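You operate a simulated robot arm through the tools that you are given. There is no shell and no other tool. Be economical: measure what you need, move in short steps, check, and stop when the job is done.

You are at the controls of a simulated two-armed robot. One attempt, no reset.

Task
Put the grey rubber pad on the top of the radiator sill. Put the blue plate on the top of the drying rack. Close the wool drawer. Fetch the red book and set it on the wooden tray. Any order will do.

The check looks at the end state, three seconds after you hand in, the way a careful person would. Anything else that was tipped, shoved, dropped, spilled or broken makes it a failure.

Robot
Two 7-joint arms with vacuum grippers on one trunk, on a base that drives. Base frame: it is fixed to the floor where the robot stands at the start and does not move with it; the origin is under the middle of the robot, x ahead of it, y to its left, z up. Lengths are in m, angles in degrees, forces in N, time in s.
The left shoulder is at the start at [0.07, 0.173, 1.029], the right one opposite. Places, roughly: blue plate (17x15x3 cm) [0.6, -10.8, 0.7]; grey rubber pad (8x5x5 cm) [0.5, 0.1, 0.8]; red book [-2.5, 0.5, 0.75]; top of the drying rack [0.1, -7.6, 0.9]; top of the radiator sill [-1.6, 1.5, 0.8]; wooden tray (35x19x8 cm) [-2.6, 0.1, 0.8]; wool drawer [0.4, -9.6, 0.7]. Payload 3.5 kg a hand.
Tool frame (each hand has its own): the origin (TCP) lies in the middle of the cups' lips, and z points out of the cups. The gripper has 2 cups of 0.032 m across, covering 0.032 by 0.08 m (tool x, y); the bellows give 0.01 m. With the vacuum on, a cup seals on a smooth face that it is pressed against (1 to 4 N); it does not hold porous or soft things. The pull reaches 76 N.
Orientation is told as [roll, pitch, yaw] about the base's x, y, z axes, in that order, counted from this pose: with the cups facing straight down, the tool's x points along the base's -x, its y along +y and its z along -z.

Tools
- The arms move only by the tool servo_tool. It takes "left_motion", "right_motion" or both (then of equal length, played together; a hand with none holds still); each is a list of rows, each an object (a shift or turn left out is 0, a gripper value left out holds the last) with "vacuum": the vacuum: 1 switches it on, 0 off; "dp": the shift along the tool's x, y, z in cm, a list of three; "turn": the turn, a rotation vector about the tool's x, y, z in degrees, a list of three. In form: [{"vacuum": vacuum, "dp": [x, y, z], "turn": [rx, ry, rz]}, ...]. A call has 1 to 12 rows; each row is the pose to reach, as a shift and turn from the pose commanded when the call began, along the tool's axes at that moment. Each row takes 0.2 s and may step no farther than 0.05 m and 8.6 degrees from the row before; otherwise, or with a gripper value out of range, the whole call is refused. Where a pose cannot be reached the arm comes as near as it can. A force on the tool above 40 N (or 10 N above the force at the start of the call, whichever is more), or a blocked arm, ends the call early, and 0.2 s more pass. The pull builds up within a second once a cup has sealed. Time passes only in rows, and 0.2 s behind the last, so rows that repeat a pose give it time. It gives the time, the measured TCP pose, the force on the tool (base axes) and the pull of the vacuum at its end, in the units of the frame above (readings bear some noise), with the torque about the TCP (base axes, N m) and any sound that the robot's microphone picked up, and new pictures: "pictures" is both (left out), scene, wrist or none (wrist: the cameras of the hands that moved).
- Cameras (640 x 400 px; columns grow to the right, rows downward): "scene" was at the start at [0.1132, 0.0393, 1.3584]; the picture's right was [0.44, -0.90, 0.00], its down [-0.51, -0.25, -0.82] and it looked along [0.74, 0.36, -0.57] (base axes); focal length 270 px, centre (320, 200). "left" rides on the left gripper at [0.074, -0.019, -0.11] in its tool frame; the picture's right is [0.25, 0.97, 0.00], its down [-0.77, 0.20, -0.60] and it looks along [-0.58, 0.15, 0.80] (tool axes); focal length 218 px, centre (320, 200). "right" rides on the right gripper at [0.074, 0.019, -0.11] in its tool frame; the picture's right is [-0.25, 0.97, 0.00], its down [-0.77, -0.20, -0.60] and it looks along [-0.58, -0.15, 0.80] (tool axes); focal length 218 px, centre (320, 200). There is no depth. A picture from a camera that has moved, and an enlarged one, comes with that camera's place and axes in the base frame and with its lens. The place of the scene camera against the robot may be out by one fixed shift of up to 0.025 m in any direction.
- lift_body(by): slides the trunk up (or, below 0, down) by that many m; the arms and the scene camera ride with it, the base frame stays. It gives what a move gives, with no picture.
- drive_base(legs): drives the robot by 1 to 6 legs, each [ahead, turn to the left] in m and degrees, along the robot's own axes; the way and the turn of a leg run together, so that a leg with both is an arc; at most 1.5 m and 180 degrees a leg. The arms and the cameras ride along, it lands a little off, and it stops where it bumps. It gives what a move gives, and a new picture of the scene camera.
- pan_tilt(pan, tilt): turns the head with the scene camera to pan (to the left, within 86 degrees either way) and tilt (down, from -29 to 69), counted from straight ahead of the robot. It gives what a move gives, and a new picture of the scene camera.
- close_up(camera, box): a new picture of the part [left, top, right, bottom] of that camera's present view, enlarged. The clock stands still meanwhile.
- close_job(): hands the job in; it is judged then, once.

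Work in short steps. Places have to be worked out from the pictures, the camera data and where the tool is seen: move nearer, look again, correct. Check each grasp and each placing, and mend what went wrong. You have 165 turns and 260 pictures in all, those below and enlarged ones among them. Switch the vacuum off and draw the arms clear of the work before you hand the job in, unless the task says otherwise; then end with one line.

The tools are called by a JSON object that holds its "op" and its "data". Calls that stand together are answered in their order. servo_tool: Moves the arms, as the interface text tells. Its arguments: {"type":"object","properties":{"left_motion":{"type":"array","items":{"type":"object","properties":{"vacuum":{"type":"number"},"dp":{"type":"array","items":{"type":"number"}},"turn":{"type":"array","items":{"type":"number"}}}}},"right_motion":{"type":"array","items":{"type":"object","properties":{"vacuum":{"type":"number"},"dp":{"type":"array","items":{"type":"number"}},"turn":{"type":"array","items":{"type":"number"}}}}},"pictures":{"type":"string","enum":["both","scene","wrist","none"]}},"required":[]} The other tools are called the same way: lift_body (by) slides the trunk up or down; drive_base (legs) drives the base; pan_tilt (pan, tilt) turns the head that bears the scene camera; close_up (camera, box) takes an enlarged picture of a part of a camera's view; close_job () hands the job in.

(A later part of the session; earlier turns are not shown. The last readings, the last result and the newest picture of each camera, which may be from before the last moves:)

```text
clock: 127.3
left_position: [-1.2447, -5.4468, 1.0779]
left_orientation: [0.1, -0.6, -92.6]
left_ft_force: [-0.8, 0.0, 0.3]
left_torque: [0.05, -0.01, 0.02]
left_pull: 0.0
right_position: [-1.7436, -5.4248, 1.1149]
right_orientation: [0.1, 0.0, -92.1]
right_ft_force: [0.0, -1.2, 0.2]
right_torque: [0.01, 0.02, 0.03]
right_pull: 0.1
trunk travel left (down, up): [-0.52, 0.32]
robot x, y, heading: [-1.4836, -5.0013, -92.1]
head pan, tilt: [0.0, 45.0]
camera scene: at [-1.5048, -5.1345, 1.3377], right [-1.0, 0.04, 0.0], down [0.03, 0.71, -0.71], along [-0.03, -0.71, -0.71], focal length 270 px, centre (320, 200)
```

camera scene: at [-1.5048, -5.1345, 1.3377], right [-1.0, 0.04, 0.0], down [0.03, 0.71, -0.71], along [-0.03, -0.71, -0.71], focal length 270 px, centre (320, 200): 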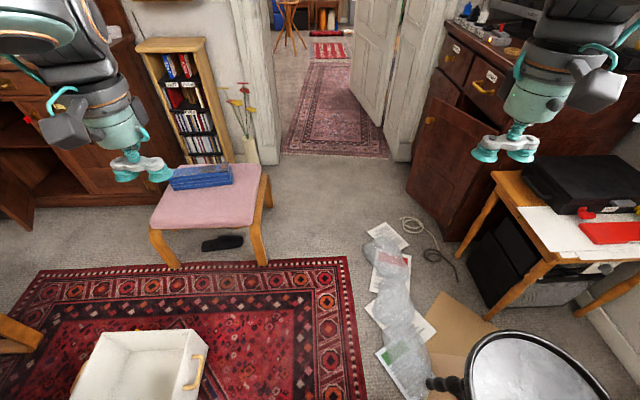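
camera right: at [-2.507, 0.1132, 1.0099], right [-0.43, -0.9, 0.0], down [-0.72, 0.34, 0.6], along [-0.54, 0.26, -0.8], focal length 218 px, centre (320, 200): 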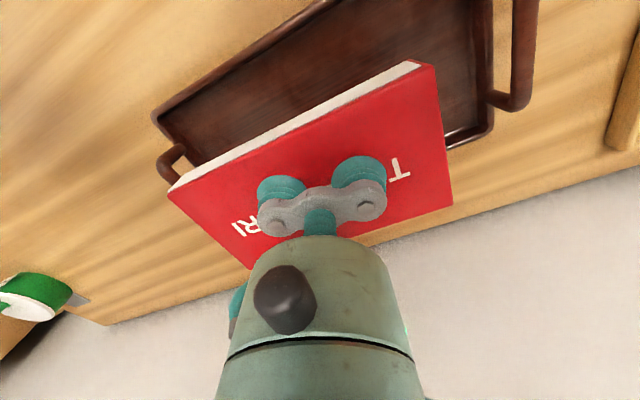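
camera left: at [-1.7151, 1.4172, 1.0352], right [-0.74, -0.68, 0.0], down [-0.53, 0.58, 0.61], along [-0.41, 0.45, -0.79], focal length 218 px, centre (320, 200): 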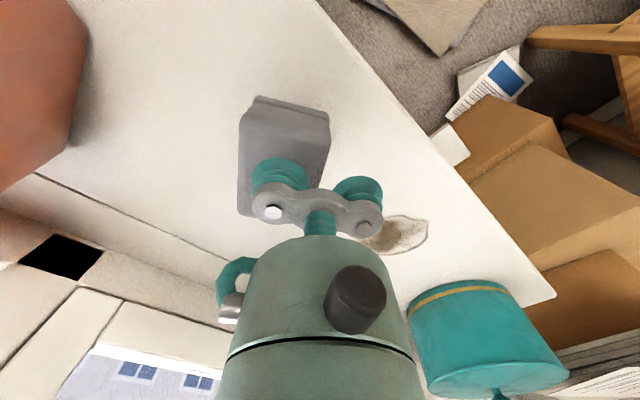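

The floor gap at y≈−5.85 lies between papers (x −1.76) and chair leg (x −1.21): x≈−1.5. My elbows stick out widely for the ~0.78 m doorway, so I stretch both arms forward and inward, then look at the elbows.

{"op": "servo_tool", "data": {"left_motion": [{"dp": [-4, -2, 0]}, {"dp": [-8, -4, 0]}, {"dp": [-12, -6, 0]}, {"dp": [-16, -8, 0]}, {"dp": [-20, -10, 0]}, {"dp": [-24, -12, 0]}, {"dp": [-27, -13, 0]}, {"dp": [-27, -13, 0]}], "right_motion": [{"dp": [-4, 2, 0]}, {"dp": [-8, 4, 0]}, {"dp": [-12, 6, 0]}, {"dp": [-16, 8, 0]}, {"dp": [-20, 10, 0]}, {"dp": [-24, 12, 0]}, {"dp": [-27, 13, 0]}, {"dp": [-27, 13, 0]}], "pictures": "scene"}}

{"op": "pan_tilt", "data": {"pan": 45, "tilt": 20}}

{"op": "pan_tilt", "data": {"pan": -45, "tilt": 20}}

```text
clock: 128.9
left_position: [-1.3827, -5.6989, 1.0773]
left_orientation: [0.1, -0.3, -92.5]
left_ft_force: [0.4, 0.9, -0.3]
left_torque: [0.02, 0.02, 0.01]
left_pull: 0.0
right_position: [-1.6266, -5.6958, 1.1116]
right_orientation: [0.2, -1.5, -91.4]
right_ft_force: [31.5, -17.0, -39.8]
right_torque: [-1.2, 4.46, -2.92]
right_pull: 0.0
right hand out of reach, approached as far as the arm can: row 7
trunk travel left (down, up): [-0.52, 0.32]
robot x, y, heading: [-1.4845, -5.0067, -92.1]
head pan, tilt: [0.0, 45.0]
stopped in row 7 (right hand): the force on the tool passed its limit (the readings are from after the stop); the commanded pose is now the measured one
camera scene: at [-1.5053, -5.1387, 1.3373], right [-1.0, 0.04, 0.0], down [0.03, 0.71, -0.7], along [-0.03, -0.7, -0.71], focal length 270 px, centre (320, 200)
```

scene: 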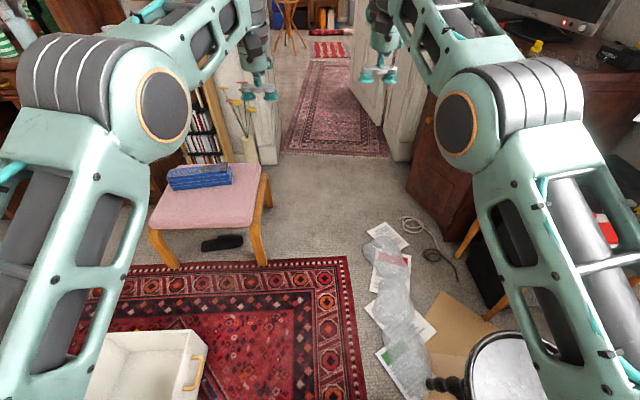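

```text
clock: 130.0
left_position: [-1.3821, -5.6954, 1.0783]
left_orientation: [0.2, -0.5, -92.5]
left_ft_force: [0.7, -1.6, 0.6]
left_torque: [0.02, 0.01, 0.0]
left_pull: 0.0
right_position: [-1.6277, -5.6919, 1.1123]
right_orientation: [0.1, -1.7, -91.1]
right_ft_force: [18.5, -22.7, -70.9]
right_torque: [-3.25, 3.08, -1.82]
right_pull: 0.1
trunk travel left (down, up): [-0.52, 0.32]
robot x, y, heading: [-1.484, -5.0093, -92.3]
head pan, tilt: [45.0, 20.0]
camera scene: at [-1.4385, -5.1213, 1.3764], right [-0.73, -0.68, 0.0], down [-0.23, 0.25, -0.94], along [0.64, -0.69, -0.34], focal length 270 px, centre (320, 200)
```

scene: 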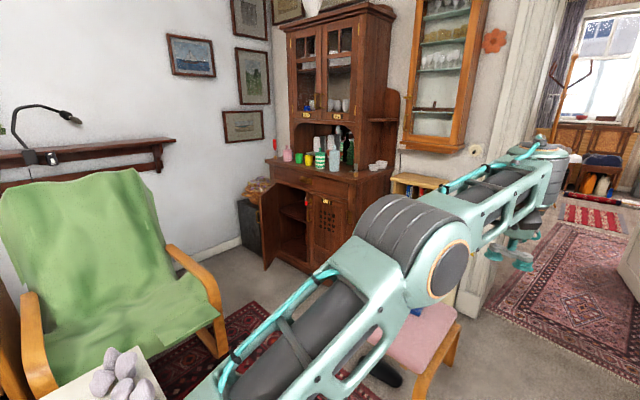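

```text
clock: 131.7
left_position: [-1.3824, -5.6953, 1.0784]
left_orientation: [0.2, -0.5, -92.5]
left_ft_force: [-0.3, 0.8, -0.2]
left_torque: [0.0, -0.04, 0.01]
left_pull: 0.0
right_position: [-1.6265, -5.6912, 1.112]
right_orientation: [0.1, -1.8, -91.2]
right_ft_force: [19.1, -21.3, -69.0]
right_torque: [-3.21, 3.12, -1.85]
right_pull: 0.0
trunk travel left (down, up): [-0.52, 0.32]
robot x, y, heading: [-1.4876, -5.0065, -92.2]
head pan, tilt: [-45.0, 20.0]
camera scene: at [-1.5701, -5.1168, 1.3764], right [-0.68, 0.73, 0.0], down [0.25, 0.23, -0.94], along [-0.69, -0.64, -0.34], focal length 270 px, centre (320, 200)
```

scene: 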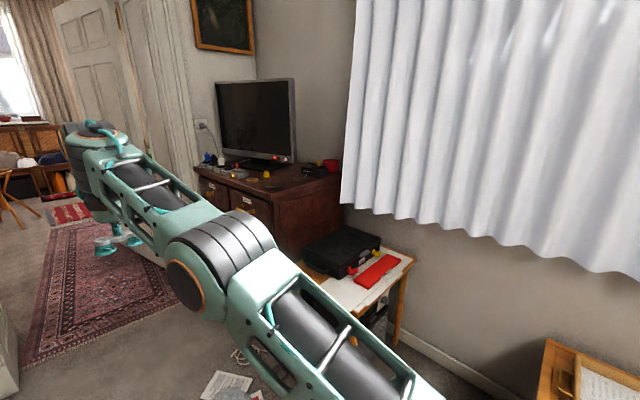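

The right hand shows a strain force at its reach limit (likely wrist self-contact); I back it off 5 cm.

{"op": "servo_tool", "data": {"right_motion": [{"dp": [3, -1, 0]}, {"dp": [6, -2, 0]}, {"dp": [6, -2, 0]}], "pictures": "none"}}

{"op": "pan_tilt", "data": {"pan": 0, "tilt": 45}}

```text
clock: 132.4
left_position: [-1.3831, -5.6958, 1.0777]
left_orientation: [0.1, -0.4, -92.4]
left_ft_force: [0.3, -0.6, 0.5]
left_torque: [0.03, 0.04, -0.01]
left_pull: 0.0
right_position: [-1.6476, -5.633, 1.1115]
right_orientation: [0.2, -1.5, -91.1]
right_ft_force: [0.7, -0.6, 0.4]
right_torque: [0.08, 0.01, 0.02]
right_pull: 0.2
trunk travel left (down, up): [-0.52, 0.32]
robot x, y, heading: [-1.4868, -5.0021, -92.4]
head pan, tilt: [-45.0, 20.0]
```

```text
clock: 133.6
left_position: [-1.3831, -5.696, 1.0781]
left_orientation: [0.1, -0.6, -92.5]
left_ft_force: [-0.4, 0.6, -0.1]
left_torque: [0.03, 0.0, 0.0]
left_pull: 0.2
right_position: [-1.6474, -5.631, 1.1127]
right_orientation: [0.2, -1.5, -91.2]
right_ft_force: [1.7, 1.0, -0.6]
right_torque: [-0.03, 0.03, 0.01]
right_pull: 0.1
trunk travel left (down, up): [-0.52, 0.32]
robot x, y, heading: [-1.4838, -5.0043, -92.2]
head pan, tilt: [0.0, 45.0]
camera scene: at [-1.505, -5.1346, 1.3378], right [-1.0, 0.04, 0.0], down [0.03, 0.71, -0.71], along [-0.03, -0.71, -0.71], focal length 270 px, centre (320, 200)
```

scene: 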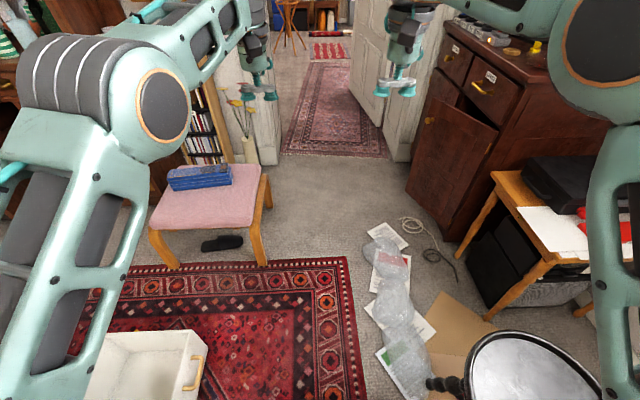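

The elbows still bulge. With the hands lower the arms straighten, so I lower both hands to z≈0.8 and further forward to slim the outline.

{"op": "servo_tool", "data": {"left_motion": [{"dp": [0, 0, 4]}, {"dp": [0, 0, 8]}, {"dp": [0, 0, 12]}, {"dp": [0, 0, 16]}, {"dp": [0, 0, 20]}, {"dp": [-1.5, 0.5, 24]}, {"dp": [-3, 0.5, 28]}, {"dp": [-5, 0.5, 28]}, {"dp": [-5, 0.5, 28]}], "right_motion": [{"dp": [0, 0, 4]}, {"dp": [0, 0, 8]}, {"dp": [0, 0, 12]}, {"dp": [0, 0, 16]}, {"dp": [0, 0, 20]}, {"dp": [-3, 1, 23]}, {"dp": [-6, 2, 26]}, {"dp": [-9, 3, 28]}, {"dp": [-11, 3, 30]}], "pictures": "scene"}}

```text
clock: 135.6
left_position: [-1.3784, -5.7491, 0.7994]
left_orientation: [0.2, -0.4, -92.5]
left_ft_force: [-0.2, 0.3, -0.7]
left_torque: [0.03, 0.01, 0.01]
left_pull: 0.1
right_position: [-1.6188, -5.7521, 0.8122]
right_orientation: [0.2, -1.5, -91.1]
right_ft_force: [-0.5, 0.7, -0.1]
right_torque: [0.03, 0.02, -0.02]
right_pull: 0.1
trunk travel left (down, up): [-0.52, 0.32]
robot x, y, heading: [-1.4849, -5.0072, -92.1]
head pan, tilt: [0.0, 45.0]
camera scene: at [-1.5057, -5.1357, 1.3377], right [-1.0, 0.04, 0.0], down [0.03, 0.71, -0.71], along [-0.03, -0.71, -0.71], focal length 270 px, centre (320, 200)
```

scene: 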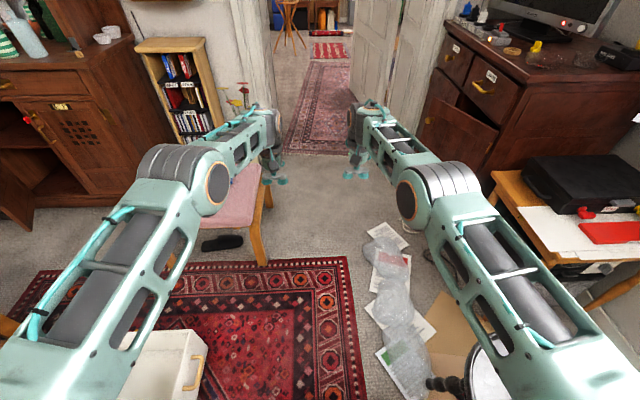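

Much slimmer. I advance 0.9 m through the paper/chair gap and check the doorway.

{"op": "drive_base", "data": {"legs": [[0.9, 0]]}}

{"op": "pan_tilt", "data": {"pan": 0, "tilt": 30}}

```text
clock: 140.1
left_position: [-1.405, -6.6214, 0.7976]
left_orientation: [0.2, -0.2, -92.3]
left_ft_force: [0.3, 0.4, 0.8]
left_torque: [0.01, 0.0, 0.01]
left_pull: 0.0
right_position: [-1.6427, -6.6266, 0.8112]
right_orientation: [0.2, -1.5, -90.9]
right_ft_force: [-0.2, 0.3, -1.5]
right_torque: [0.07, -0.03, -0.01]
right_pull: 0.0
trunk travel left (down, up): [-0.52, 0.32]
robot x, y, heading: [-1.5163, -5.8802, -91.7]
head pan, tilt: [0.0, 45.0]
stopped in leg 1: the robot was blocked; the commanded pose is now the measured one
camera scene: at [-1.5341, -6.0117, 1.3373], right [-1.0, 0.03, 0.0], down [0.02, 0.71, -0.71], along [-0.02, -0.7, -0.71], focal length 270 px, centre (320, 200)
```

scene: 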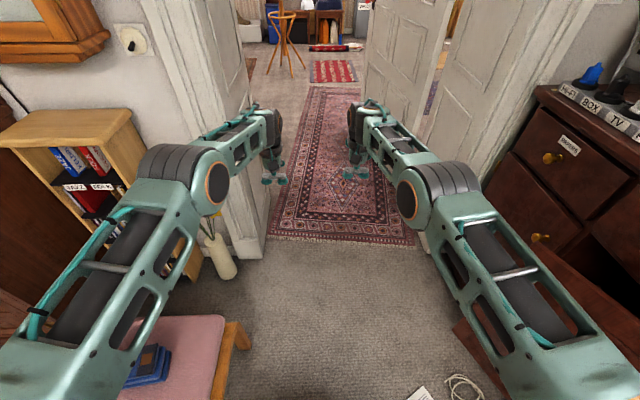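

```text
clock: 140.8
left_position: [-1.4033, -6.6208, 0.8007]
left_orientation: [0.1, -0.5, -92.3]
left_ft_force: [-0.1, -0.3, 0.2]
left_torque: [-0.02, 0.01, 0.03]
left_pull: 0.0
right_position: [-1.6445, -6.6247, 0.8133]
right_orientation: [0.2, -1.7, -90.9]
right_ft_force: [0.0, -0.2, -0.7]
right_torque: [-0.02, -0.02, -0.02]
right_pull: 0.1
trunk travel left (down, up): [-0.52, 0.32]
robot x, y, heading: [-1.5119, -5.8771, -91.9]
head pan, tilt: [0.0, 30.0]
camera scene: at [-1.5344, -6.0173, 1.3604], right [-1.0, 0.03, 0.0], down [0.02, 0.5, -0.87], along [-0.03, -0.87, -0.5], focal length 270 px, centre (320, 200)
```

scene: 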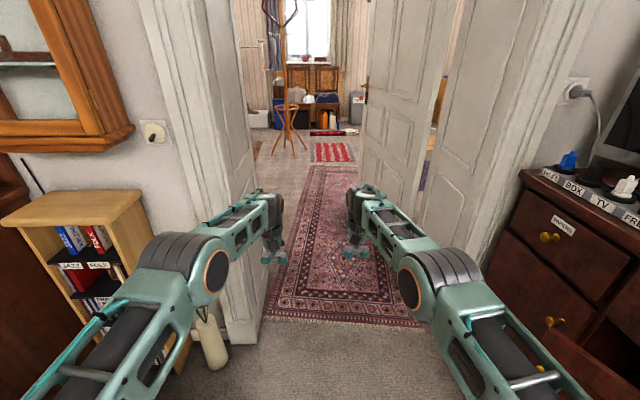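

The base was blocked near the end of the leg, probably by the chair leg. I look down both sides before moving.

{"op": "pan_tilt", "data": {"pan": 80, "tilt": 60}}

{"op": "pan_tilt", "data": {"pan": -75, "tilt": 60}}

```text
clock: 142.4
left_position: [-1.403, -6.6211, 0.8006]
left_orientation: [0.1, -0.5, -92.3]
left_ft_force: [0.0, 0.8, 1.0]
left_torque: [-0.01, 0.02, 0.0]
left_pull: 0.1
right_position: [-1.6443, -6.6245, 0.8125]
right_orientation: [0.2, -1.6, -90.9]
right_ft_force: [0.0, 0.0, -0.6]
right_torque: [0.0, 0.01, 0.02]
right_pull: 0.1
trunk travel left (down, up): [-0.52, 0.32]
robot x, y, heading: [-1.5124, -5.8805, -91.9]
head pan, tilt: [80.0, 60.0]
camera scene: at [-1.4663, -5.941, 1.3183], right [-0.21, -0.98, 0.0], down [-0.85, 0.18, -0.5], along [0.49, -0.1, -0.87], focal length 270 px, centre (320, 200)
```

scene: 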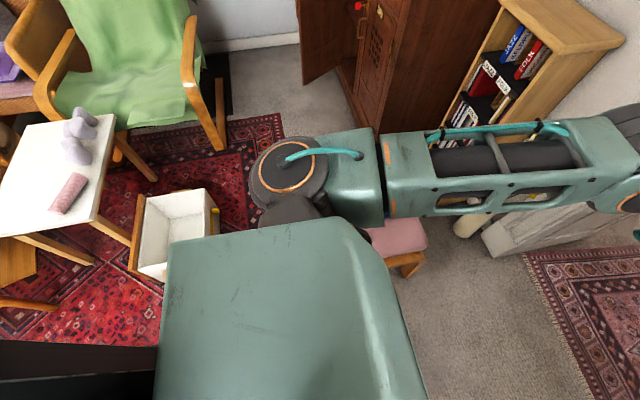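

```text
clock: 144.8
left_position: [-1.4037, -6.6219, 0.7993]
left_orientation: [0.2, -0.5, -92.2]
left_ft_force: [-0.6, 0.4, 0.9]
left_torque: [-0.04, -0.01, -0.01]
left_pull: 0.1
right_position: [-1.6434, -6.625, 0.8134]
right_orientation: [0.3, -1.7, -90.9]
right_ft_force: [0.8, 0.4, -0.1]
right_torque: [-0.03, 0.0, 0.02]
right_pull: 0.1
trunk travel left (down, up): [-0.52, 0.32]
robot x, y, heading: [-1.5126, -5.8814, -91.7]
head pan, tilt: [-75.0, 60.0]
camera scene: at [-1.5964, -5.9425, 1.3183], right [-0.23, 0.97, 0.0], down [0.84, 0.2, -0.5], along [-0.49, -0.11, -0.87], focal length 270 px, centre (320, 200)
```

scene: 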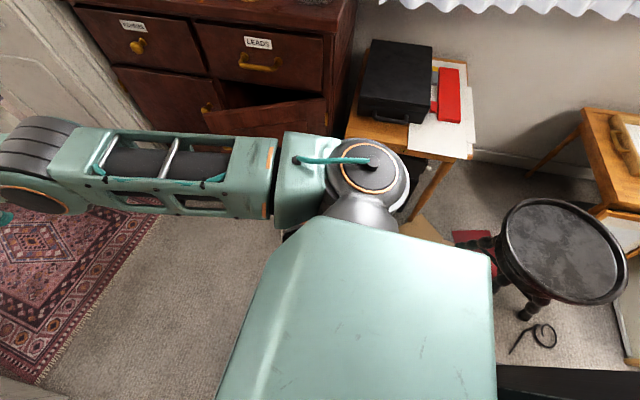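

The chair's right edge (x≈−1.23) is what the base met. I back off 0.12 m, steer a few degrees right and advance in a short leg.

{"op": "drive_base", "data": {"legs": [[-0.15, 0], [0, -14], [0.25, 0], [0, 8], [0.3, 0]]}}

```text
clock: 150.7
left_position: [-1.5819, -7.0148, 0.7986]
left_orientation: [0.1, -0.4, -98.1]
left_ft_force: [-0.8, -0.4, -0.3]
left_torque: [0.02, -0.01, 0.04]
left_pull: 0.1
right_position: [-1.821, -6.9944, 0.8133]
right_orientation: [0.2, -1.5, -96.8]
right_ft_force: [0.0, -0.1, -0.5]
right_torque: [0.03, 0.01, -0.01]
right_pull: 0.0
trunk travel left (down, up): [-0.52, 0.32]
robot x, y, heading: [-1.6134, -6.2648, -97.8]
head pan, tilt: [-75.0, 60.0]
camera scene: at [-1.7052, -6.3221, 1.3182], right [-0.13, 0.99, 0.0], down [0.86, 0.11, -0.5], along [-0.5, -0.06, -0.87], focal length 270 px, centre (320, 200)
```

scene: 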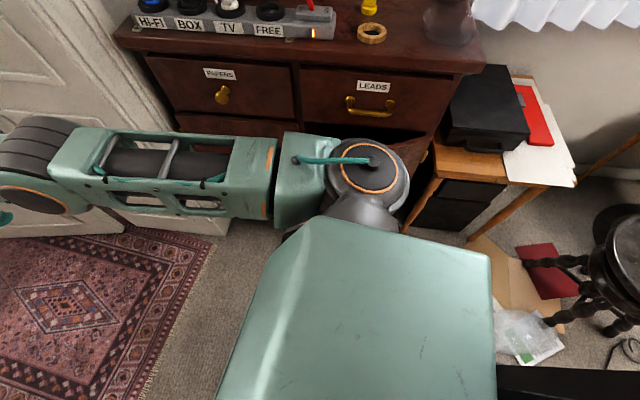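

Past the chair. I look forward at the doorway.

{"op": "pan_tilt", "data": {"pan": 0, "tilt": 40}}

{"op": "pan_tilt", "data": {"pan": 50, "tilt": 45}}

```text
clock: 152.1
left_position: [-1.5808, -7.0148, 0.7994]
left_orientation: [0.2, -0.5, -98.0]
left_ft_force: [0.8, 0.5, -0.5]
left_torque: [0.03, 0.0, 0.01]
left_pull: 0.1
right_position: [-1.8215, -6.9943, 0.8134]
right_orientation: [0.2, -1.5, -96.7]
right_ft_force: [-0.1, -0.5, 0.5]
right_torque: [0.0, 0.0, 0.0]
right_pull: 0.0
trunk travel left (down, up): [-0.52, 0.32]
robot x, y, heading: [-1.6175, -6.2656, -97.6]
head pan, tilt: [0.0, 40.0]
camera scene: at [-1.6504, -6.3972, 1.345], right [-0.99, 0.13, 0.0], down [0.09, 0.64, -0.77], along [-0.1, -0.76, -0.64], focal length 270 px, centre (320, 200)
```

scene: 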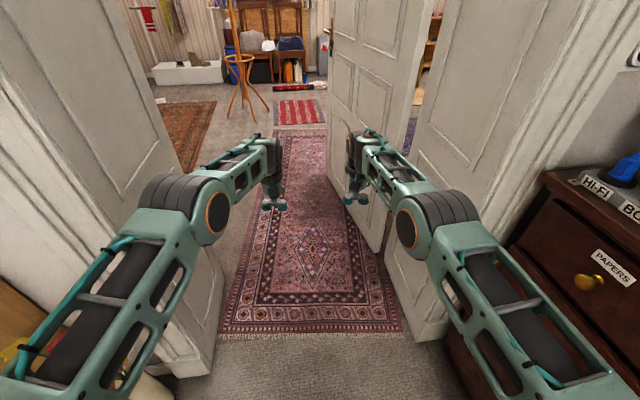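

```text
clock: 153.3
left_position: [-1.5816, -7.0143, 0.8006]
left_orientation: [0.1, -0.6, -98.2]
left_ft_force: [-1.4, -0.2, -1.1]
left_torque: [-0.01, 0.03, -0.01]
left_pull: 0.1
right_position: [-1.8221, -6.9939, 0.8133]
right_orientation: [0.2, -1.5, -96.7]
right_ft_force: [-0.1, 0.0, 0.0]
right_torque: [0.01, -0.01, -0.01]
right_pull: 0.0
trunk travel left (down, up): [-0.52, 0.32]
robot x, y, heading: [-1.6143, -6.2681, -97.7]
head pan, tilt: [50.0, 45.0]
camera scene: at [-1.5843, -6.3731, 1.3378], right [-0.74, -0.67, 0.0], down [-0.48, 0.52, -0.71], along [0.48, -0.52, -0.71], focal length 270 px, centre (320, 200)
```

scene: 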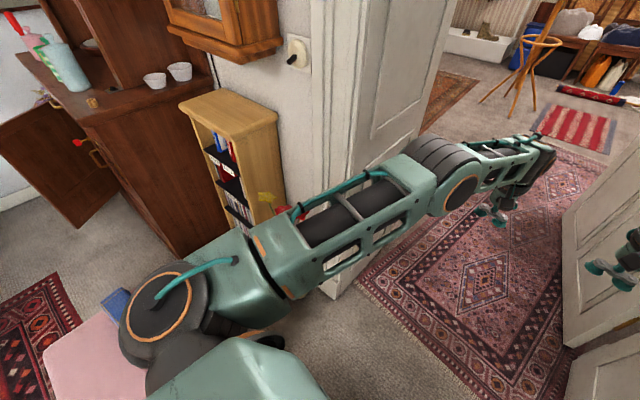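

The doorway is ~0.98 m wide (x −1.22…−2.21); the open leaf ends at about [−1.97, −8.25]. I straighten to −90° on x≈−1.63 and go through.

{"op": "drive_base", "data": {"legs": [[0.3, 7.5], [1.0, 0]]}}

{"op": "pan_tilt", "data": {"pan": 0, "tilt": 20}}

```text
clock: 160.1
left_position: [-1.4817, -8.3001, 0.8007]
left_orientation: [0.0, -0.6, -89.6]
left_ft_force: [0.2, -0.7, -0.1]
left_torque: [0.01, 0.04, -0.01]
left_pull: 0.1
right_position: [-1.7203, -8.3155, 0.813]
right_orientation: [0.2, -1.6, -88.1]
right_ft_force: [0.7, 0.1, -0.6]
right_torque: [-0.02, -0.02, -0.02]
right_pull: 0.0
trunk travel left (down, up): [-0.52, 0.32]
robot x, y, heading: [-1.6296, -7.562, -89.2]
head pan, tilt: [50.0, 45.0]
camera scene: at [-1.5799, -7.6632, 1.3377], right [-0.63, -0.78, 0.0], down [-0.55, 0.45, -0.71], along [0.55, -0.45, -0.71], focal length 270 px, centre (320, 200)
```

scene: 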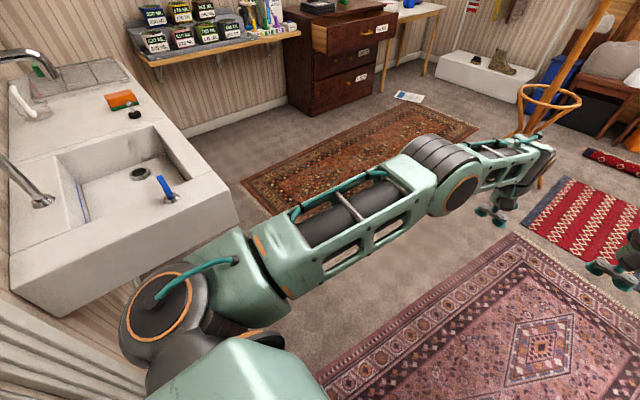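

```text
clock: 161.3
left_position: [-1.4806, -8.3004, 0.7997]
left_orientation: [0.1, -0.4, -89.6]
left_ft_force: [-0.5, 0.2, -0.5]
left_torque: [0.0, 0.03, -0.02]
left_pull: 0.1
right_position: [-1.7209, -8.3143, 0.8141]
right_orientation: [0.1, -1.7, -88.2]
right_ft_force: [0.6, -0.6, 0.1]
right_torque: [0.0, -0.03, 0.0]
right_pull: 0.1
trunk travel left (down, up): [-0.52, 0.32]
robot x, y, heading: [-1.6281, -7.5625, -89.2]
head pan, tilt: [0.0, 20.0]
camera scene: at [-1.6415, -7.7047, 1.3764], right [-1.0, -0.02, 0.0], down [-0.01, 0.34, -0.94], along [0.02, -0.94, -0.34], focal length 270 px, centre (320, 200)
```

scene: 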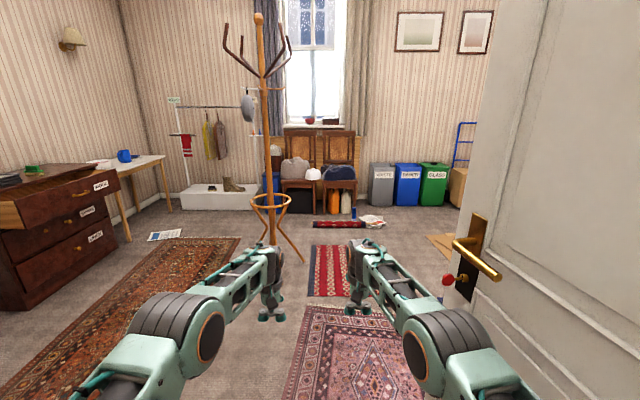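

I'm through; the open leaf's handle is on my right at about [−1.93, −8.2] and the sink on the left (corner ≈[−1.1, −7.8]). I steer 12° left and pass between.

{"op": "drive_base", "data": {"legs": [[0, 12], [0.75, 0]]}}

{"op": "pan_tilt", "data": {"pan": 60, "tilt": 25}}

```text
clock: 166.2
left_position: [-1.1368, -8.9857, 0.7997]
left_orientation: [0.1, -0.6, -76.3]
left_ft_force: [0.0, -0.7, -0.2]
left_torque: [0.0, 0.03, 0.0]
left_pull: 0.1
right_position: [-1.3669, -9.0545, 0.8129]
right_orientation: [0.2, -1.6, -74.8]
right_ft_force: [0.4, -0.4, 0.7]
right_torque: [0.0, 0.02, -0.02]
right_pull: 0.2
trunk travel left (down, up): [-0.52, 0.32]
robot x, y, heading: [-1.4494, -8.2994, -76.0]
head pan, tilt: [0.0, 20.0]
camera scene: at [-1.4285, -8.4389, 1.3764], right [-0.97, -0.24, 0.0], down [-0.08, 0.33, -0.94], along [0.23, -0.91, -0.34], focal length 270 px, centre (320, 200)
```

scene: 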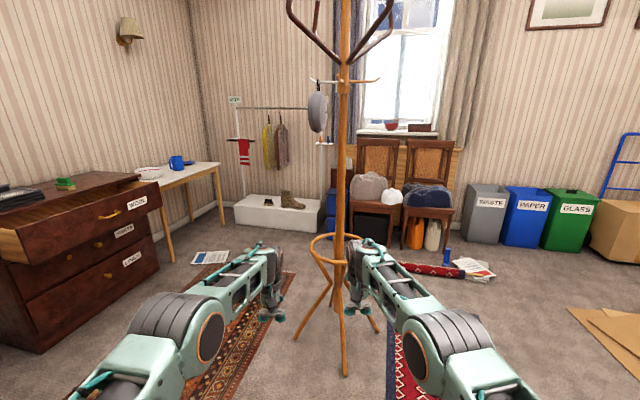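

```text
clock: 167.5
left_position: [-1.1368, -8.9838, 0.8004]
left_orientation: [0.1, -0.5, -76.3]
left_ft_force: [0.3, 0.1, -0.6]
left_torque: [0.01, -0.01, 0.02]
left_pull: 0.0
right_position: [-1.3664, -9.0552, 0.8142]
right_orientation: [0.2, -1.7, -74.9]
right_ft_force: [1.1, 0.5, -0.1]
right_torque: [0.0, 0.01, 0.01]
right_pull: 0.1
trunk travel left (down, up): [-0.52, 0.32]
robot x, y, heading: [-1.4477, -8.3037, -76.2]
head pan, tilt: [60.0, 25.0]
camera scene: at [-1.3627, -8.3735, 1.3683], right [-0.27, -0.96, 0.0], down [-0.41, 0.12, -0.91], along [0.87, -0.25, -0.42], focal length 270 px, centre (320, 200)
```

scene: 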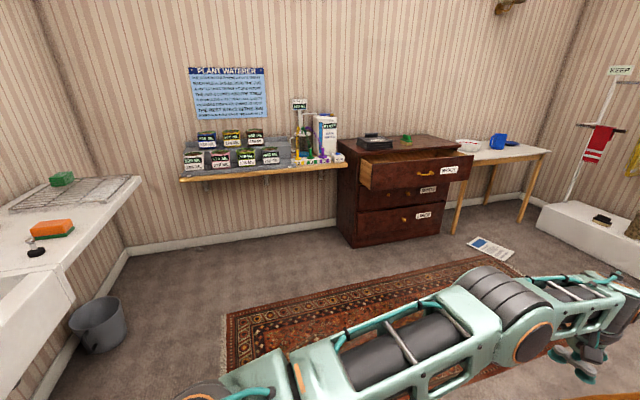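

The wool drawer (top drawer, pulled out ~17 cm toward −x, handle ≈ [0.28, −9.68, 0.70]), the blue plate on the next table and the wire rack on the sink counter are all visible. I turn toward the dresser, move half a metre, then retract the arms.

{"op": "drive_base", "data": {"legs": [[0, 29], [0.5, 0]]}}

{"op": "servo_tool", "data": {"left_motion": [{"dp": [2, 1, -3.5]}, {"dp": [4, 2, -7]}, {"dp": [6, 3.5, -10.5]}, {"dp": [8.5, 5, -14]}, {"dp": [11, 6.5, -17]}, {"dp": [14, 8, -20]}, {"dp": [17, 9.5, -23]}, {"dp": [20, 11, -26]}, {"dp": [23.5, 12, -28]}, {"dp": [27, 13, -28]}], "right_motion": [{"dp": [2, -1, -3.5]}, {"dp": [4, -2, -7]}, {"dp": [6, -3.5, -10.5]}, {"dp": [8.5, -5, -14]}, {"dp": [11, -6.5, -17]}, {"dp": [14, -8, -20]}, {"dp": [17, -9.5, -23]}, {"dp": [20, -11, -26]}, {"dp": [23.5, -12, -28]}, {"dp": [27, -13, -28]}], "pictures": "none"}}

{"op": "pan_tilt", "data": {"pan": 0, "tilt": 25}}

```text
clock: 171.9
left_position: [-0.4944, -9.1087, 0.7995]
left_orientation: [0.1, -0.5, -46.8]
left_ft_force: [-0.4, 0.3, -0.5]
left_torque: [-0.02, 0.0, 0.01]
left_pull: 0.1
right_position: [-0.6607, -9.2829, 0.8132]
right_orientation: [0.3, -1.6, -45.4]
right_ft_force: [0.3, 0.6, -0.3]
right_torque: [0.0, 0.0, -0.03]
right_pull: 0.0
trunk travel left (down, up): [-0.52, 0.32]
robot x, y, heading: [-1.1022, -8.6651, -46.5]
head pan, tilt: [60.0, 25.0]
camera scene: at [-0.9931, -8.68, 1.3683], right [0.24, -0.97, 0.0], down [-0.41, -0.1, -0.91], along [0.88, 0.21, -0.42], focal length 270 px, centre (320, 200)
```

scene: 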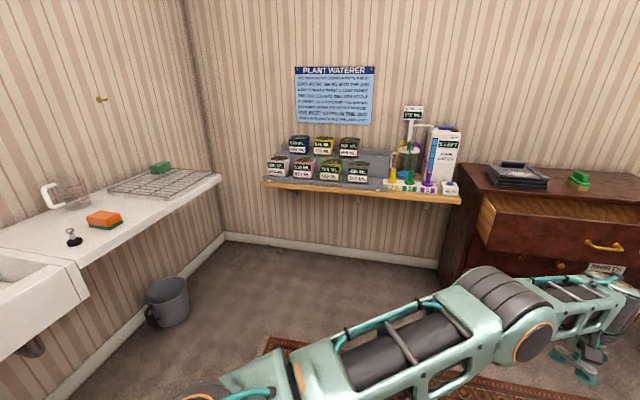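

```text
clock: 174.1
left_position: [-0.586, -8.8178, 1.0779]
left_orientation: [0.0, -0.5, -47.0]
left_ft_force: [0.2, 0.4, 0.3]
left_torque: [-0.02, 0.02, 0.02]
left_pull: 0.1
right_position: [-0.9494, -9.1757, 1.0855]
right_orientation: [0.2, -1.8, -45.1]
right_ft_force: [-0.2, -0.3, 0.5]
right_torque: [0.0, 0.01, -0.03]
right_pull: 0.1
trunk travel left (down, up): [-0.52, 0.32]
robot x, y, heading: [-1.1033, -8.6648, -46.5]
head pan, tilt: [60.0, 25.0]
```

```text
clock: 175.4
left_position: [-0.5862, -8.8187, 1.0758]
left_orientation: [0.1, -0.5, -46.9]
left_ft_force: [-0.4, 0.6, -0.3]
left_torque: [0.01, 0.02, 0.0]
left_pull: 0.1
right_position: [-0.9488, -9.177, 1.0842]
right_orientation: [0.1, -1.8, -45.3]
right_ft_force: [-0.2, 0.3, 0.4]
right_torque: [0.02, 0.01, -0.01]
right_pull: 0.0
trunk travel left (down, up): [-0.52, 0.32]
robot x, y, heading: [-1.1, -8.6683, -46.4]
head pan, tilt: [0.0, 25.0]
camera scene: at [-1.0196, -8.7678, 1.3683], right [-0.72, -0.69, 0.0], down [-0.29, 0.31, -0.91], along [0.63, -0.66, -0.42], focal length 270 px, centre (320, 200)
```

scene: 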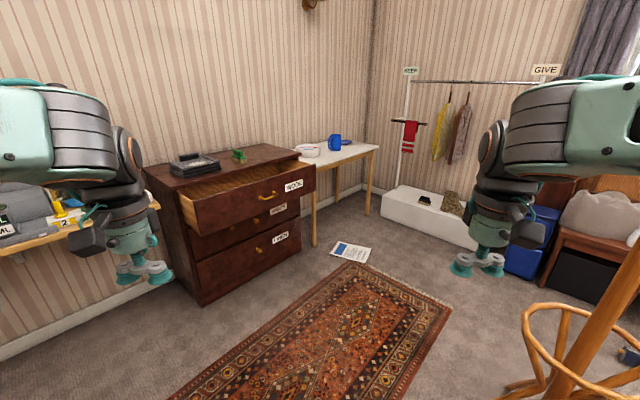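

Triangulating gives the drawer handle at ≈[0.24, −9.64, 0.71]; the dresser front plane is x≈0.46. I drive to about [−0.35, −9.46] and face +x.

{"op": "drive_base", "data": {"legs": [[1.08, 0], [0, 46.5]]}}

{"op": "pan_tilt", "data": {"pan": -10, "tilt": 45}}

```text
clock: 183.1
left_position: [0.1167, -9.187, 1.0776]
left_orientation: [0.1, -0.5, -0.5]
left_ft_force: [0.2, 1.1, -0.2]
left_torque: [0.03, -0.01, -0.01]
left_pull: 0.1
right_position: [0.1253, -9.6977, 1.0843]
right_orientation: [0.2, -1.8, 0.9]
right_ft_force: [0.2, -0.2, 0.3]
right_torque: [0.02, 0.02, -0.01]
right_pull: 0.1
trunk travel left (down, up): [-0.52, 0.32]
robot x, y, heading: [-0.3469, -9.4587, 0.0]
head pan, tilt: [0.0, 25.0]
camera scene: at [-0.2236, -9.4547, 1.3683], right [0.0, -1.0, 0.0], down [-0.42, 0.0, -0.91], along [0.91, 0.0, -0.42], focal length 270 px, centre (320, 200)
```

scene: 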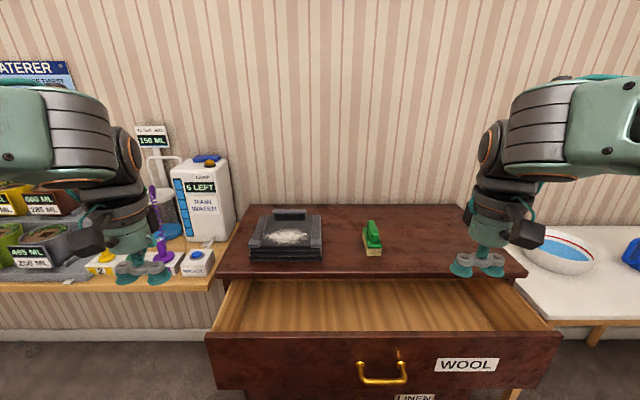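

```text
clock: 183.9
left_position: [0.1167, -9.1889, 1.0774]
left_orientation: [0.1, -0.5, -0.4]
left_ft_force: [-0.2, -0.1, -0.2]
left_torque: [0.01, 0.01, 0.05]
left_pull: 0.0
right_position: [0.1257, -9.6985, 1.0847]
right_orientation: [0.1, -1.7, 1.0]
right_ft_force: [-1.1, 0.3, -0.5]
right_torque: [0.0, -0.01, 0.0]
right_pull: 0.1
trunk travel left (down, up): [-0.52, 0.32]
robot x, y, heading: [-0.3494, -9.4546, 0.1]
head pan, tilt: [-10.0, 45.0]
camera scene: at [-0.2356, -9.469, 1.3378], right [-0.17, -0.98, 0.0], down [-0.7, 0.12, -0.71], along [0.7, -0.12, -0.71], focal length 270 px, centre (320, 200)
```

scene: 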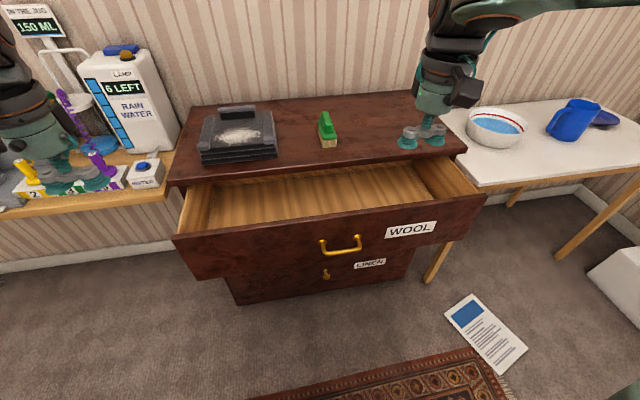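

The drawer face is at x≈0.265, top z≈0.76, handle near y −9.61; I will push right of the handle at y≈−9.76, z≈0.68 with the right hand's cups facing forward. First I pitch the right hand to point forward.

{"op": "servo_tool", "data": {"right_motion": [{"dp": [-0.5, -0.6, 0], "turn": [0, -8, 0]}, {"dp": [-1, -1.2, 0], "turn": [0, -16, 0]}, {"dp": [-1.5, -1.8, 0], "turn": [0, -24, 0]}, {"dp": [-2, -2.4, 0], "turn": [0, -32, 0]}, {"dp": [-2.5, -3, 0], "turn": [0, -40, 0]}, {"dp": [-3, -3.6, 0], "turn": [0, -48, 0]}, {"dp": [-3.5, -4.2, 0], "turn": [0, -56, 0]}, {"dp": [-4, -4.8, 0], "turn": [0, -64, 0]}, {"dp": [-4.5, -5.4, 0], "turn": [0, -72, 0]}, {"dp": [-5, -6, 0], "turn": [0, -80, 0]}, {"dp": [-5.5, -6.3, 0], "turn": [0, -88, 0]}, {"dp": [-5.5, -6.3, 0], "turn": [0, -88, 0]}], "pictures": "both"}}

```text
clock: 186.6
left_position: [0.1167, -9.1859, 1.077]
left_orientation: [0.0, -0.5, -0.3]
left_ft_force: [-0.4, 1.5, -0.9]
left_torque: [-0.02, -0.03, 0.0]
left_pull: 0.0
right_position: [0.1795, -9.7598, 1.0862]
right_orientation: [31.9, -89.8, -31.0]
right_ft_force: [-0.3, -0.2, 0.0]
right_torque: [-0.01, 0.01, 0.02]
right_pull: 0.0
trunk travel left (down, up): [-0.52, 0.32]
robot x, y, heading: [-0.3502, -9.4542, 0.1]
head pan, tilt: [-10.0, 45.0]
camera scene: at [-0.2362, -9.4677, 1.3379], right [-0.17, -0.98, 0.0], down [-0.7, 0.12, -0.71], along [0.7, -0.12, -0.71], focal length 270 px, centre (320, 200)
camera right: at [0.0697, -9.7435, 1.0136], right [-0.01, 0.97, 0.25], down [-0.6, -0.21, 0.77], along [0.8, -0.14, 0.58], focal length 218 px, centre (320, 200)
```

scene: 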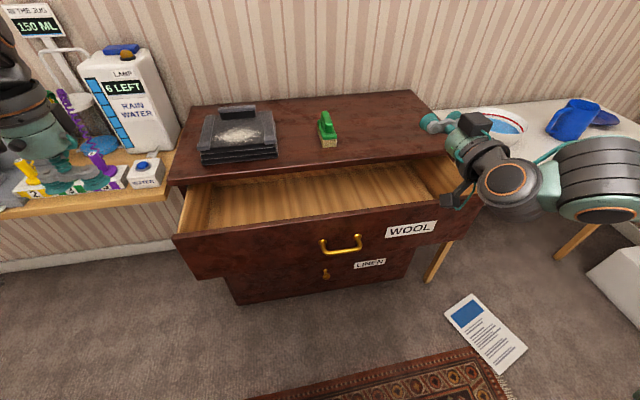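
right: 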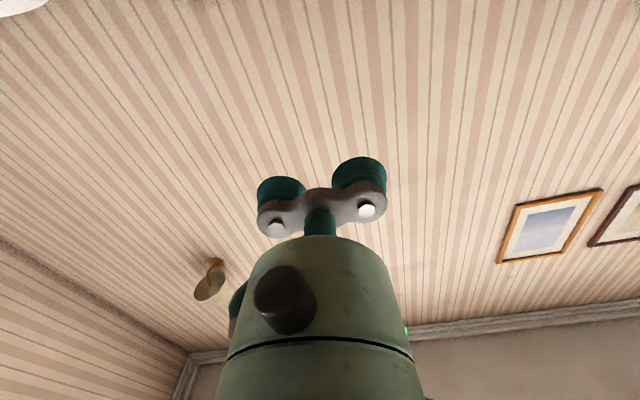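

The hand points forward at the right spot. I lower it in front of the drawer face (x≈0.16) to z≈0.69.

{"op": "servo_tool", "data": {"right_motion": [{"dp": [4, 0, -1]}, {"dp": [8, 0, -2]}, {"dp": [12, 0, -2.5]}, {"dp": [16, 0, -2.5]}, {"dp": [20, 0, -2.5]}, {"dp": [24, 0, -2.5]}, {"dp": [28, 0, -2.5]}, {"dp": [32, 0, -2.5]}, {"dp": [36, 0, -2.5]}, {"dp": [39.5, 0, -2.5]}, {"dp": [39.5, 0, -2.5]}], "pictures": "both"}}

```text
clock: 188.9
left_position: [0.1171, -9.1884, 1.0772]
left_orientation: [0.1, -0.5, -0.4]
left_ft_force: [-0.7, 0.7, -0.5]
left_torque: [-0.04, 0.01, 0.02]
left_pull: 0.1
right_position: [0.1539, -9.7599, 0.6925]
right_orientation: [33.3, -89.7, -32.3]
right_ft_force: [0.9, 1.1, -0.1]
right_torque: [0.0, 0.0, -0.04]
right_pull: 0.2
right hand out of reach, approached as far as the arm can: row 1, 2, 3, 4
trunk travel left (down, up): [-0.52, 0.32]
robot x, y, heading: [-0.348, -9.4579, 0.1]
head pan, tilt: [-10.0, 45.0]
camera scene: at [-0.236, -9.4691, 1.3378], right [-0.17, -0.98, 0.0], down [-0.7, 0.12, -0.71], along [0.7, -0.12, -0.71], focal length 270 px, centre (320, 200)
camera right: at [0.0432, -9.7444, 0.6196], right [-0.02, 0.97, 0.26], down [-0.6, -0.21, 0.77], along [0.8, -0.14, 0.58], focal length 218 px, centre (320, 200)
```

scene: 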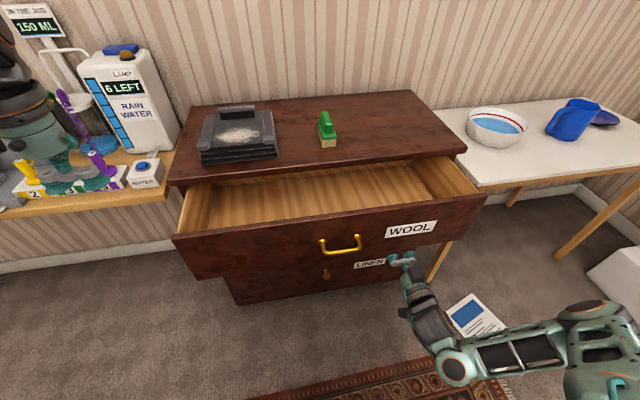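
right: 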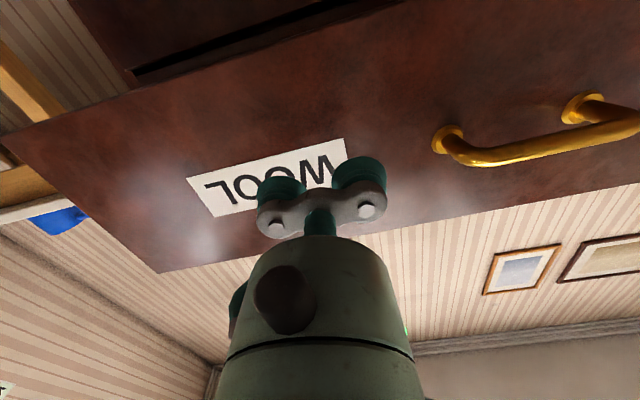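

Aligned on the drawer face beside the handle. I push forward gently.

{"op": "servo_tool", "data": {"right_motion": [{"dp": [0, 0, 3]}, {"dp": [0, 0, 6]}, {"dp": [0, 0, 8]}, {"dp": [0, 0, 10]}, {"dp": [0, 0, 12]}, {"dp": [0, 0, 14]}, {"dp": [0, 0, 16]}, {"dp": [0, 0, 18]}, {"dp": [0, 0, 20]}], "pictures": "scene"}}

```text
clock: 190.9
left_position: [0.1163, -9.1876, 1.0773]
left_orientation: [0.1, -0.5, -0.5]
left_ft_force: [-0.3, 0.9, 0.6]
left_torque: [0.0, 0.02, 0.01]
left_pull: 0.0
right_position: [0.3534, -9.756, 0.6886]
right_orientation: [27.3, -89.6, -26.4]
right_ft_force: [0.0, 0.4, 0.0]
right_torque: [0.0, -0.03, -0.02]
right_pull: 0.0
trunk travel left (down, up): [-0.52, 0.32]
robot x, y, heading: [-0.3483, -9.4581, 0.1]
head pan, tilt: [-10.0, 45.0]
camera scene: at [-0.2351, -9.4686, 1.3377], right [-0.17, -0.98, 0.0], down [-0.7, 0.12, -0.71], along [0.7, -0.12, -0.71], focal length 270 px, centre (320, 200)
```

scene: 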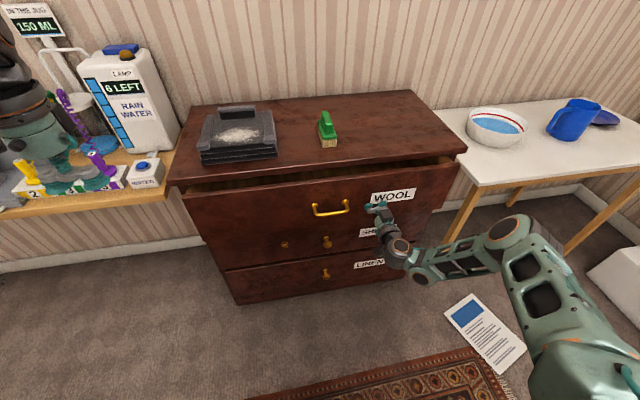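

The drawer is sliding in easily and is nearly closed. I continue slowly until resistance.

{"op": "servo_tool", "data": {"right_motion": [{"dp": [0, 0, 1]}, {"dp": [0, 0, 2]}, {"dp": [0, 0, 3]}, {"dp": [0, 0, 4]}, {"dp": [0, 0, 5]}, {"dp": [0, 0, 6]}], "pictures": "scene"}}

```text
clock: 192.3
left_position: [0.1151, -9.188, 1.077]
left_orientation: [0.2, -0.5, -0.4]
left_ft_force: [0.5, 1.0, -0.4]
left_torque: [0.0, 0.0, -0.03]
left_pull: 0.0
right_position: [0.415, -9.7543, 0.6882]
right_orientation: [26.1, -89.5, -25.1]
right_ft_force: [-5.6, 3.0, -2.8]
right_torque: [0.0, -0.06, -0.04]
right_pull: 0.1
trunk travel left (down, up): [-0.52, 0.32]
robot x, y, heading: [-0.3523, -9.4582, -0.1]
head pan, tilt: [-10.0, 45.0]
camera scene: at [-0.2361, -9.4687, 1.3377], right [-0.17, -0.98, 0.0], down [-0.7, 0.12, -0.71], along [0.7, -0.12, -0.71], focal length 270 px, centre (320, 200)
```

scene: 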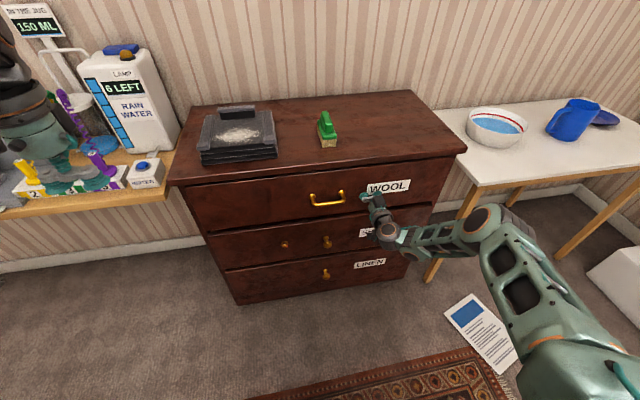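

Looks almost flush with the other drawers; I press a little more to be sure it bottoms out.

{"op": "servo_tool", "data": {"right_motion": [{"dp": [0, 0, 0.6]}, {"dp": [0, 0, 1.2]}, {"dp": [0, 0, 1.8]}, {"dp": [0, 0, 2.4]}, {"dp": [0, 0, 2.4]}], "pictures": "none"}}

{"op": "close_up", "data": {"camera": "scene", "box": [160, 130, 480, 310]}}

```text
clock: 192.8
left_position: [0.113, -9.1877, 1.0796]
left_orientation: [0.1, -0.6, -0.6]
left_ft_force: [-0.7, -0.3, -0.6]
left_torque: [0.0, -0.02, -0.01]
left_pull: 0.1
right_position: [0.4139, -9.7538, 0.6886]
right_orientation: [24.4, -89.3, -23.6]
right_ft_force: [-21.7, 1.3, 8.6]
right_torque: [0.13, 0.23, -0.03]
right_pull: 0.1
trunk travel left (down, up): [-0.52, 0.32]
robot x, y, heading: [-0.3497, -9.4562, -0.2]
head pan, tilt: [-10.0, 45.0]
stopped in row 2 (right hand): the force on the tool passed its limit (the readings are from after the stop); the commanded pose is now the measured one
```

```text
2.00 times, centred on (320, 220) of scene
camera zoom: at [-0.2404, -9.4684, 1.3385], right [-0.18, -0.98, 0.0], down [-0.69, 0.12, -0.71], along [0.7, -0.13, -0.7], focal length 540 px, centre (320, 160)
```

zoom: 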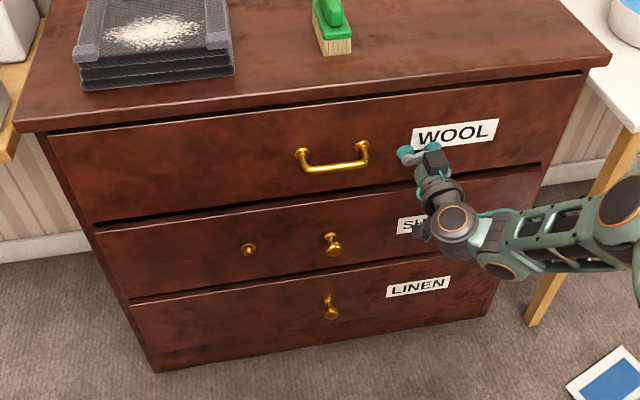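

The drawer is fully closed, flush with the others. I withdraw straight back, then raise the hand.

{"op": "servo_tool", "data": {"right_motion": [{"dp": [0, 0, -2]}, {"dp": [0, 0, -6]}, {"dp": [0, 0, -11]}, {"dp": [0, 0, -16]}, {"dp": [-4, 0, -20]}, {"dp": [-8, 0, -22]}, {"dp": [-13, 0, -23]}, {"dp": [-18, 0, -23]}, {"dp": [-23, 0, -23]}, {"dp": [-28, 0, -23]}, {"dp": [-33, 0, -23]}, {"dp": [-38, 0, -23]}], "pictures": "none"}}

{"op": "servo_tool", "data": {"right_motion": [{"dp": [0, 0, 0], "turn": [0, 8, 0]}, {"dp": [0, 0, 0], "turn": [0, 16, 0]}, {"dp": [0, 0, 0], "turn": [0, 24, 0]}, {"dp": [0, 0, 0], "turn": [0, 32, 0]}, {"dp": [0, 0, 0], "turn": [0, 40, 0]}, {"dp": [0, 0, 0], "turn": [0, 48, 0]}, {"dp": [0, 0, 0], "turn": [0, 56, 0]}, {"dp": [0, 0, 0], "turn": [0, 64, 0]}, {"dp": [0, 0, 0], "turn": [0, 72, 0]}, {"dp": [0, 0, 0], "turn": [0, 80, 0]}, {"dp": [0, 0, 0], "turn": [0, 88, 0]}, {"dp": [0, 0, 0], "turn": [0, 89.5, 0]}], "pictures": "scene"}}

```text
refused: row 5 steps farther than a row can; nothing moved
```

```text
clock: 193.4
left_position: [0.1142, -9.1885, 1.0781]
left_orientation: [0.1, -0.5, -0.5]
left_ft_force: [0.4, -0.3, -0.5]
left_torque: [0.03, 0.0, -0.02]
left_pull: 0.0
right_position: [0.4131, -9.7537, 0.6821]
right_orientation: [0.4, -75.9, 0.8]
right_ft_force: [-12.6, -0.4, 3.0]
right_torque: [-0.09, -0.25, -0.02]
right_pull: 0.1
trunk travel left (down, up): [-0.52, 0.32]
robot x, y, heading: [-0.3525, -9.4559, -0.1]
head pan, tilt: [-10.0, 45.0]
stopped in row 2 (right hand): the force on the tool passed its limit (the readings are from after the stop); the commanded pose is now the measured one
camera scene: at [-0.2384, -9.469, 1.338], right [-0.18, -0.98, 0.0], down [-0.7, 0.12, -0.71], along [0.7, -0.13, -0.71], focal length 270 px, centre (320, 200)
```

scene: 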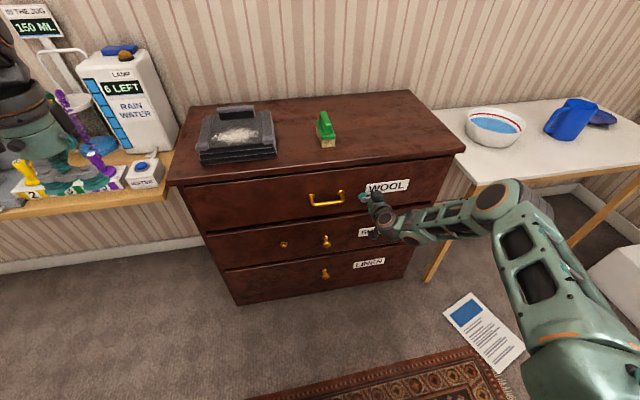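

The withdrawal was refused for step size, and the turn stopped harmlessly against the drawer. I now withdraw alone with smaller steps.

{"op": "servo_tool", "data": {"right_motion": [{"dp": [0, 0, -2]}, {"dp": [0, 0, -6]}, {"dp": [0, 0, -10]}, {"dp": [0, 0, -14]}, {"dp": [0, 0, -18]}, {"dp": [0, 0, -22]}, {"dp": [-4, 0, -23]}, {"dp": [-8, 0, -24]}, {"dp": [-12.5, 0, -24]}, {"dp": [-17, 0, -24]}, {"dp": [-21.5, 0, -24]}, {"dp": [-26, 0, -24]}], "pictures": "scene"}}

```text
clock: 196.0
left_position: [0.1168, -9.1888, 1.0767]
left_orientation: [0.1, -0.5, -0.4]
left_ft_force: [-0.1, 0.3, 0.6]
left_torque: [0.0, 0.01, -0.04]
left_pull: 0.1
right_position: [0.1924, -9.7927, 0.9552]
right_orientation: [1.9, -76.4, -0.4]
right_ft_force: [0.2, 0.2, -0.5]
right_torque: [-0.01, 0.01, 0.03]
right_pull: 0.1
right hand out of reach, approached as far as the arm can: row 10, 11, 12
trunk travel left (down, up): [-0.52, 0.32]
robot x, y, heading: [-0.3511, -9.4579, -0.3]
head pan, tilt: [-10.0, 45.0]
camera scene: at [-0.2361, -9.4705, 1.3376], right [-0.18, -0.98, 0.0], down [-0.7, 0.13, -0.71], along [0.7, -0.12, -0.71], focal length 270 px, centre (320, 200)
```

scene: 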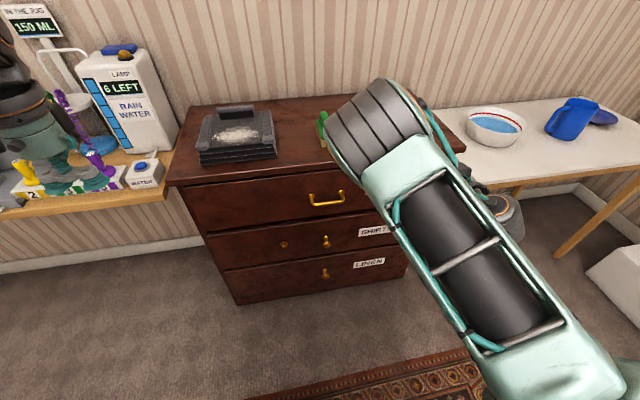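

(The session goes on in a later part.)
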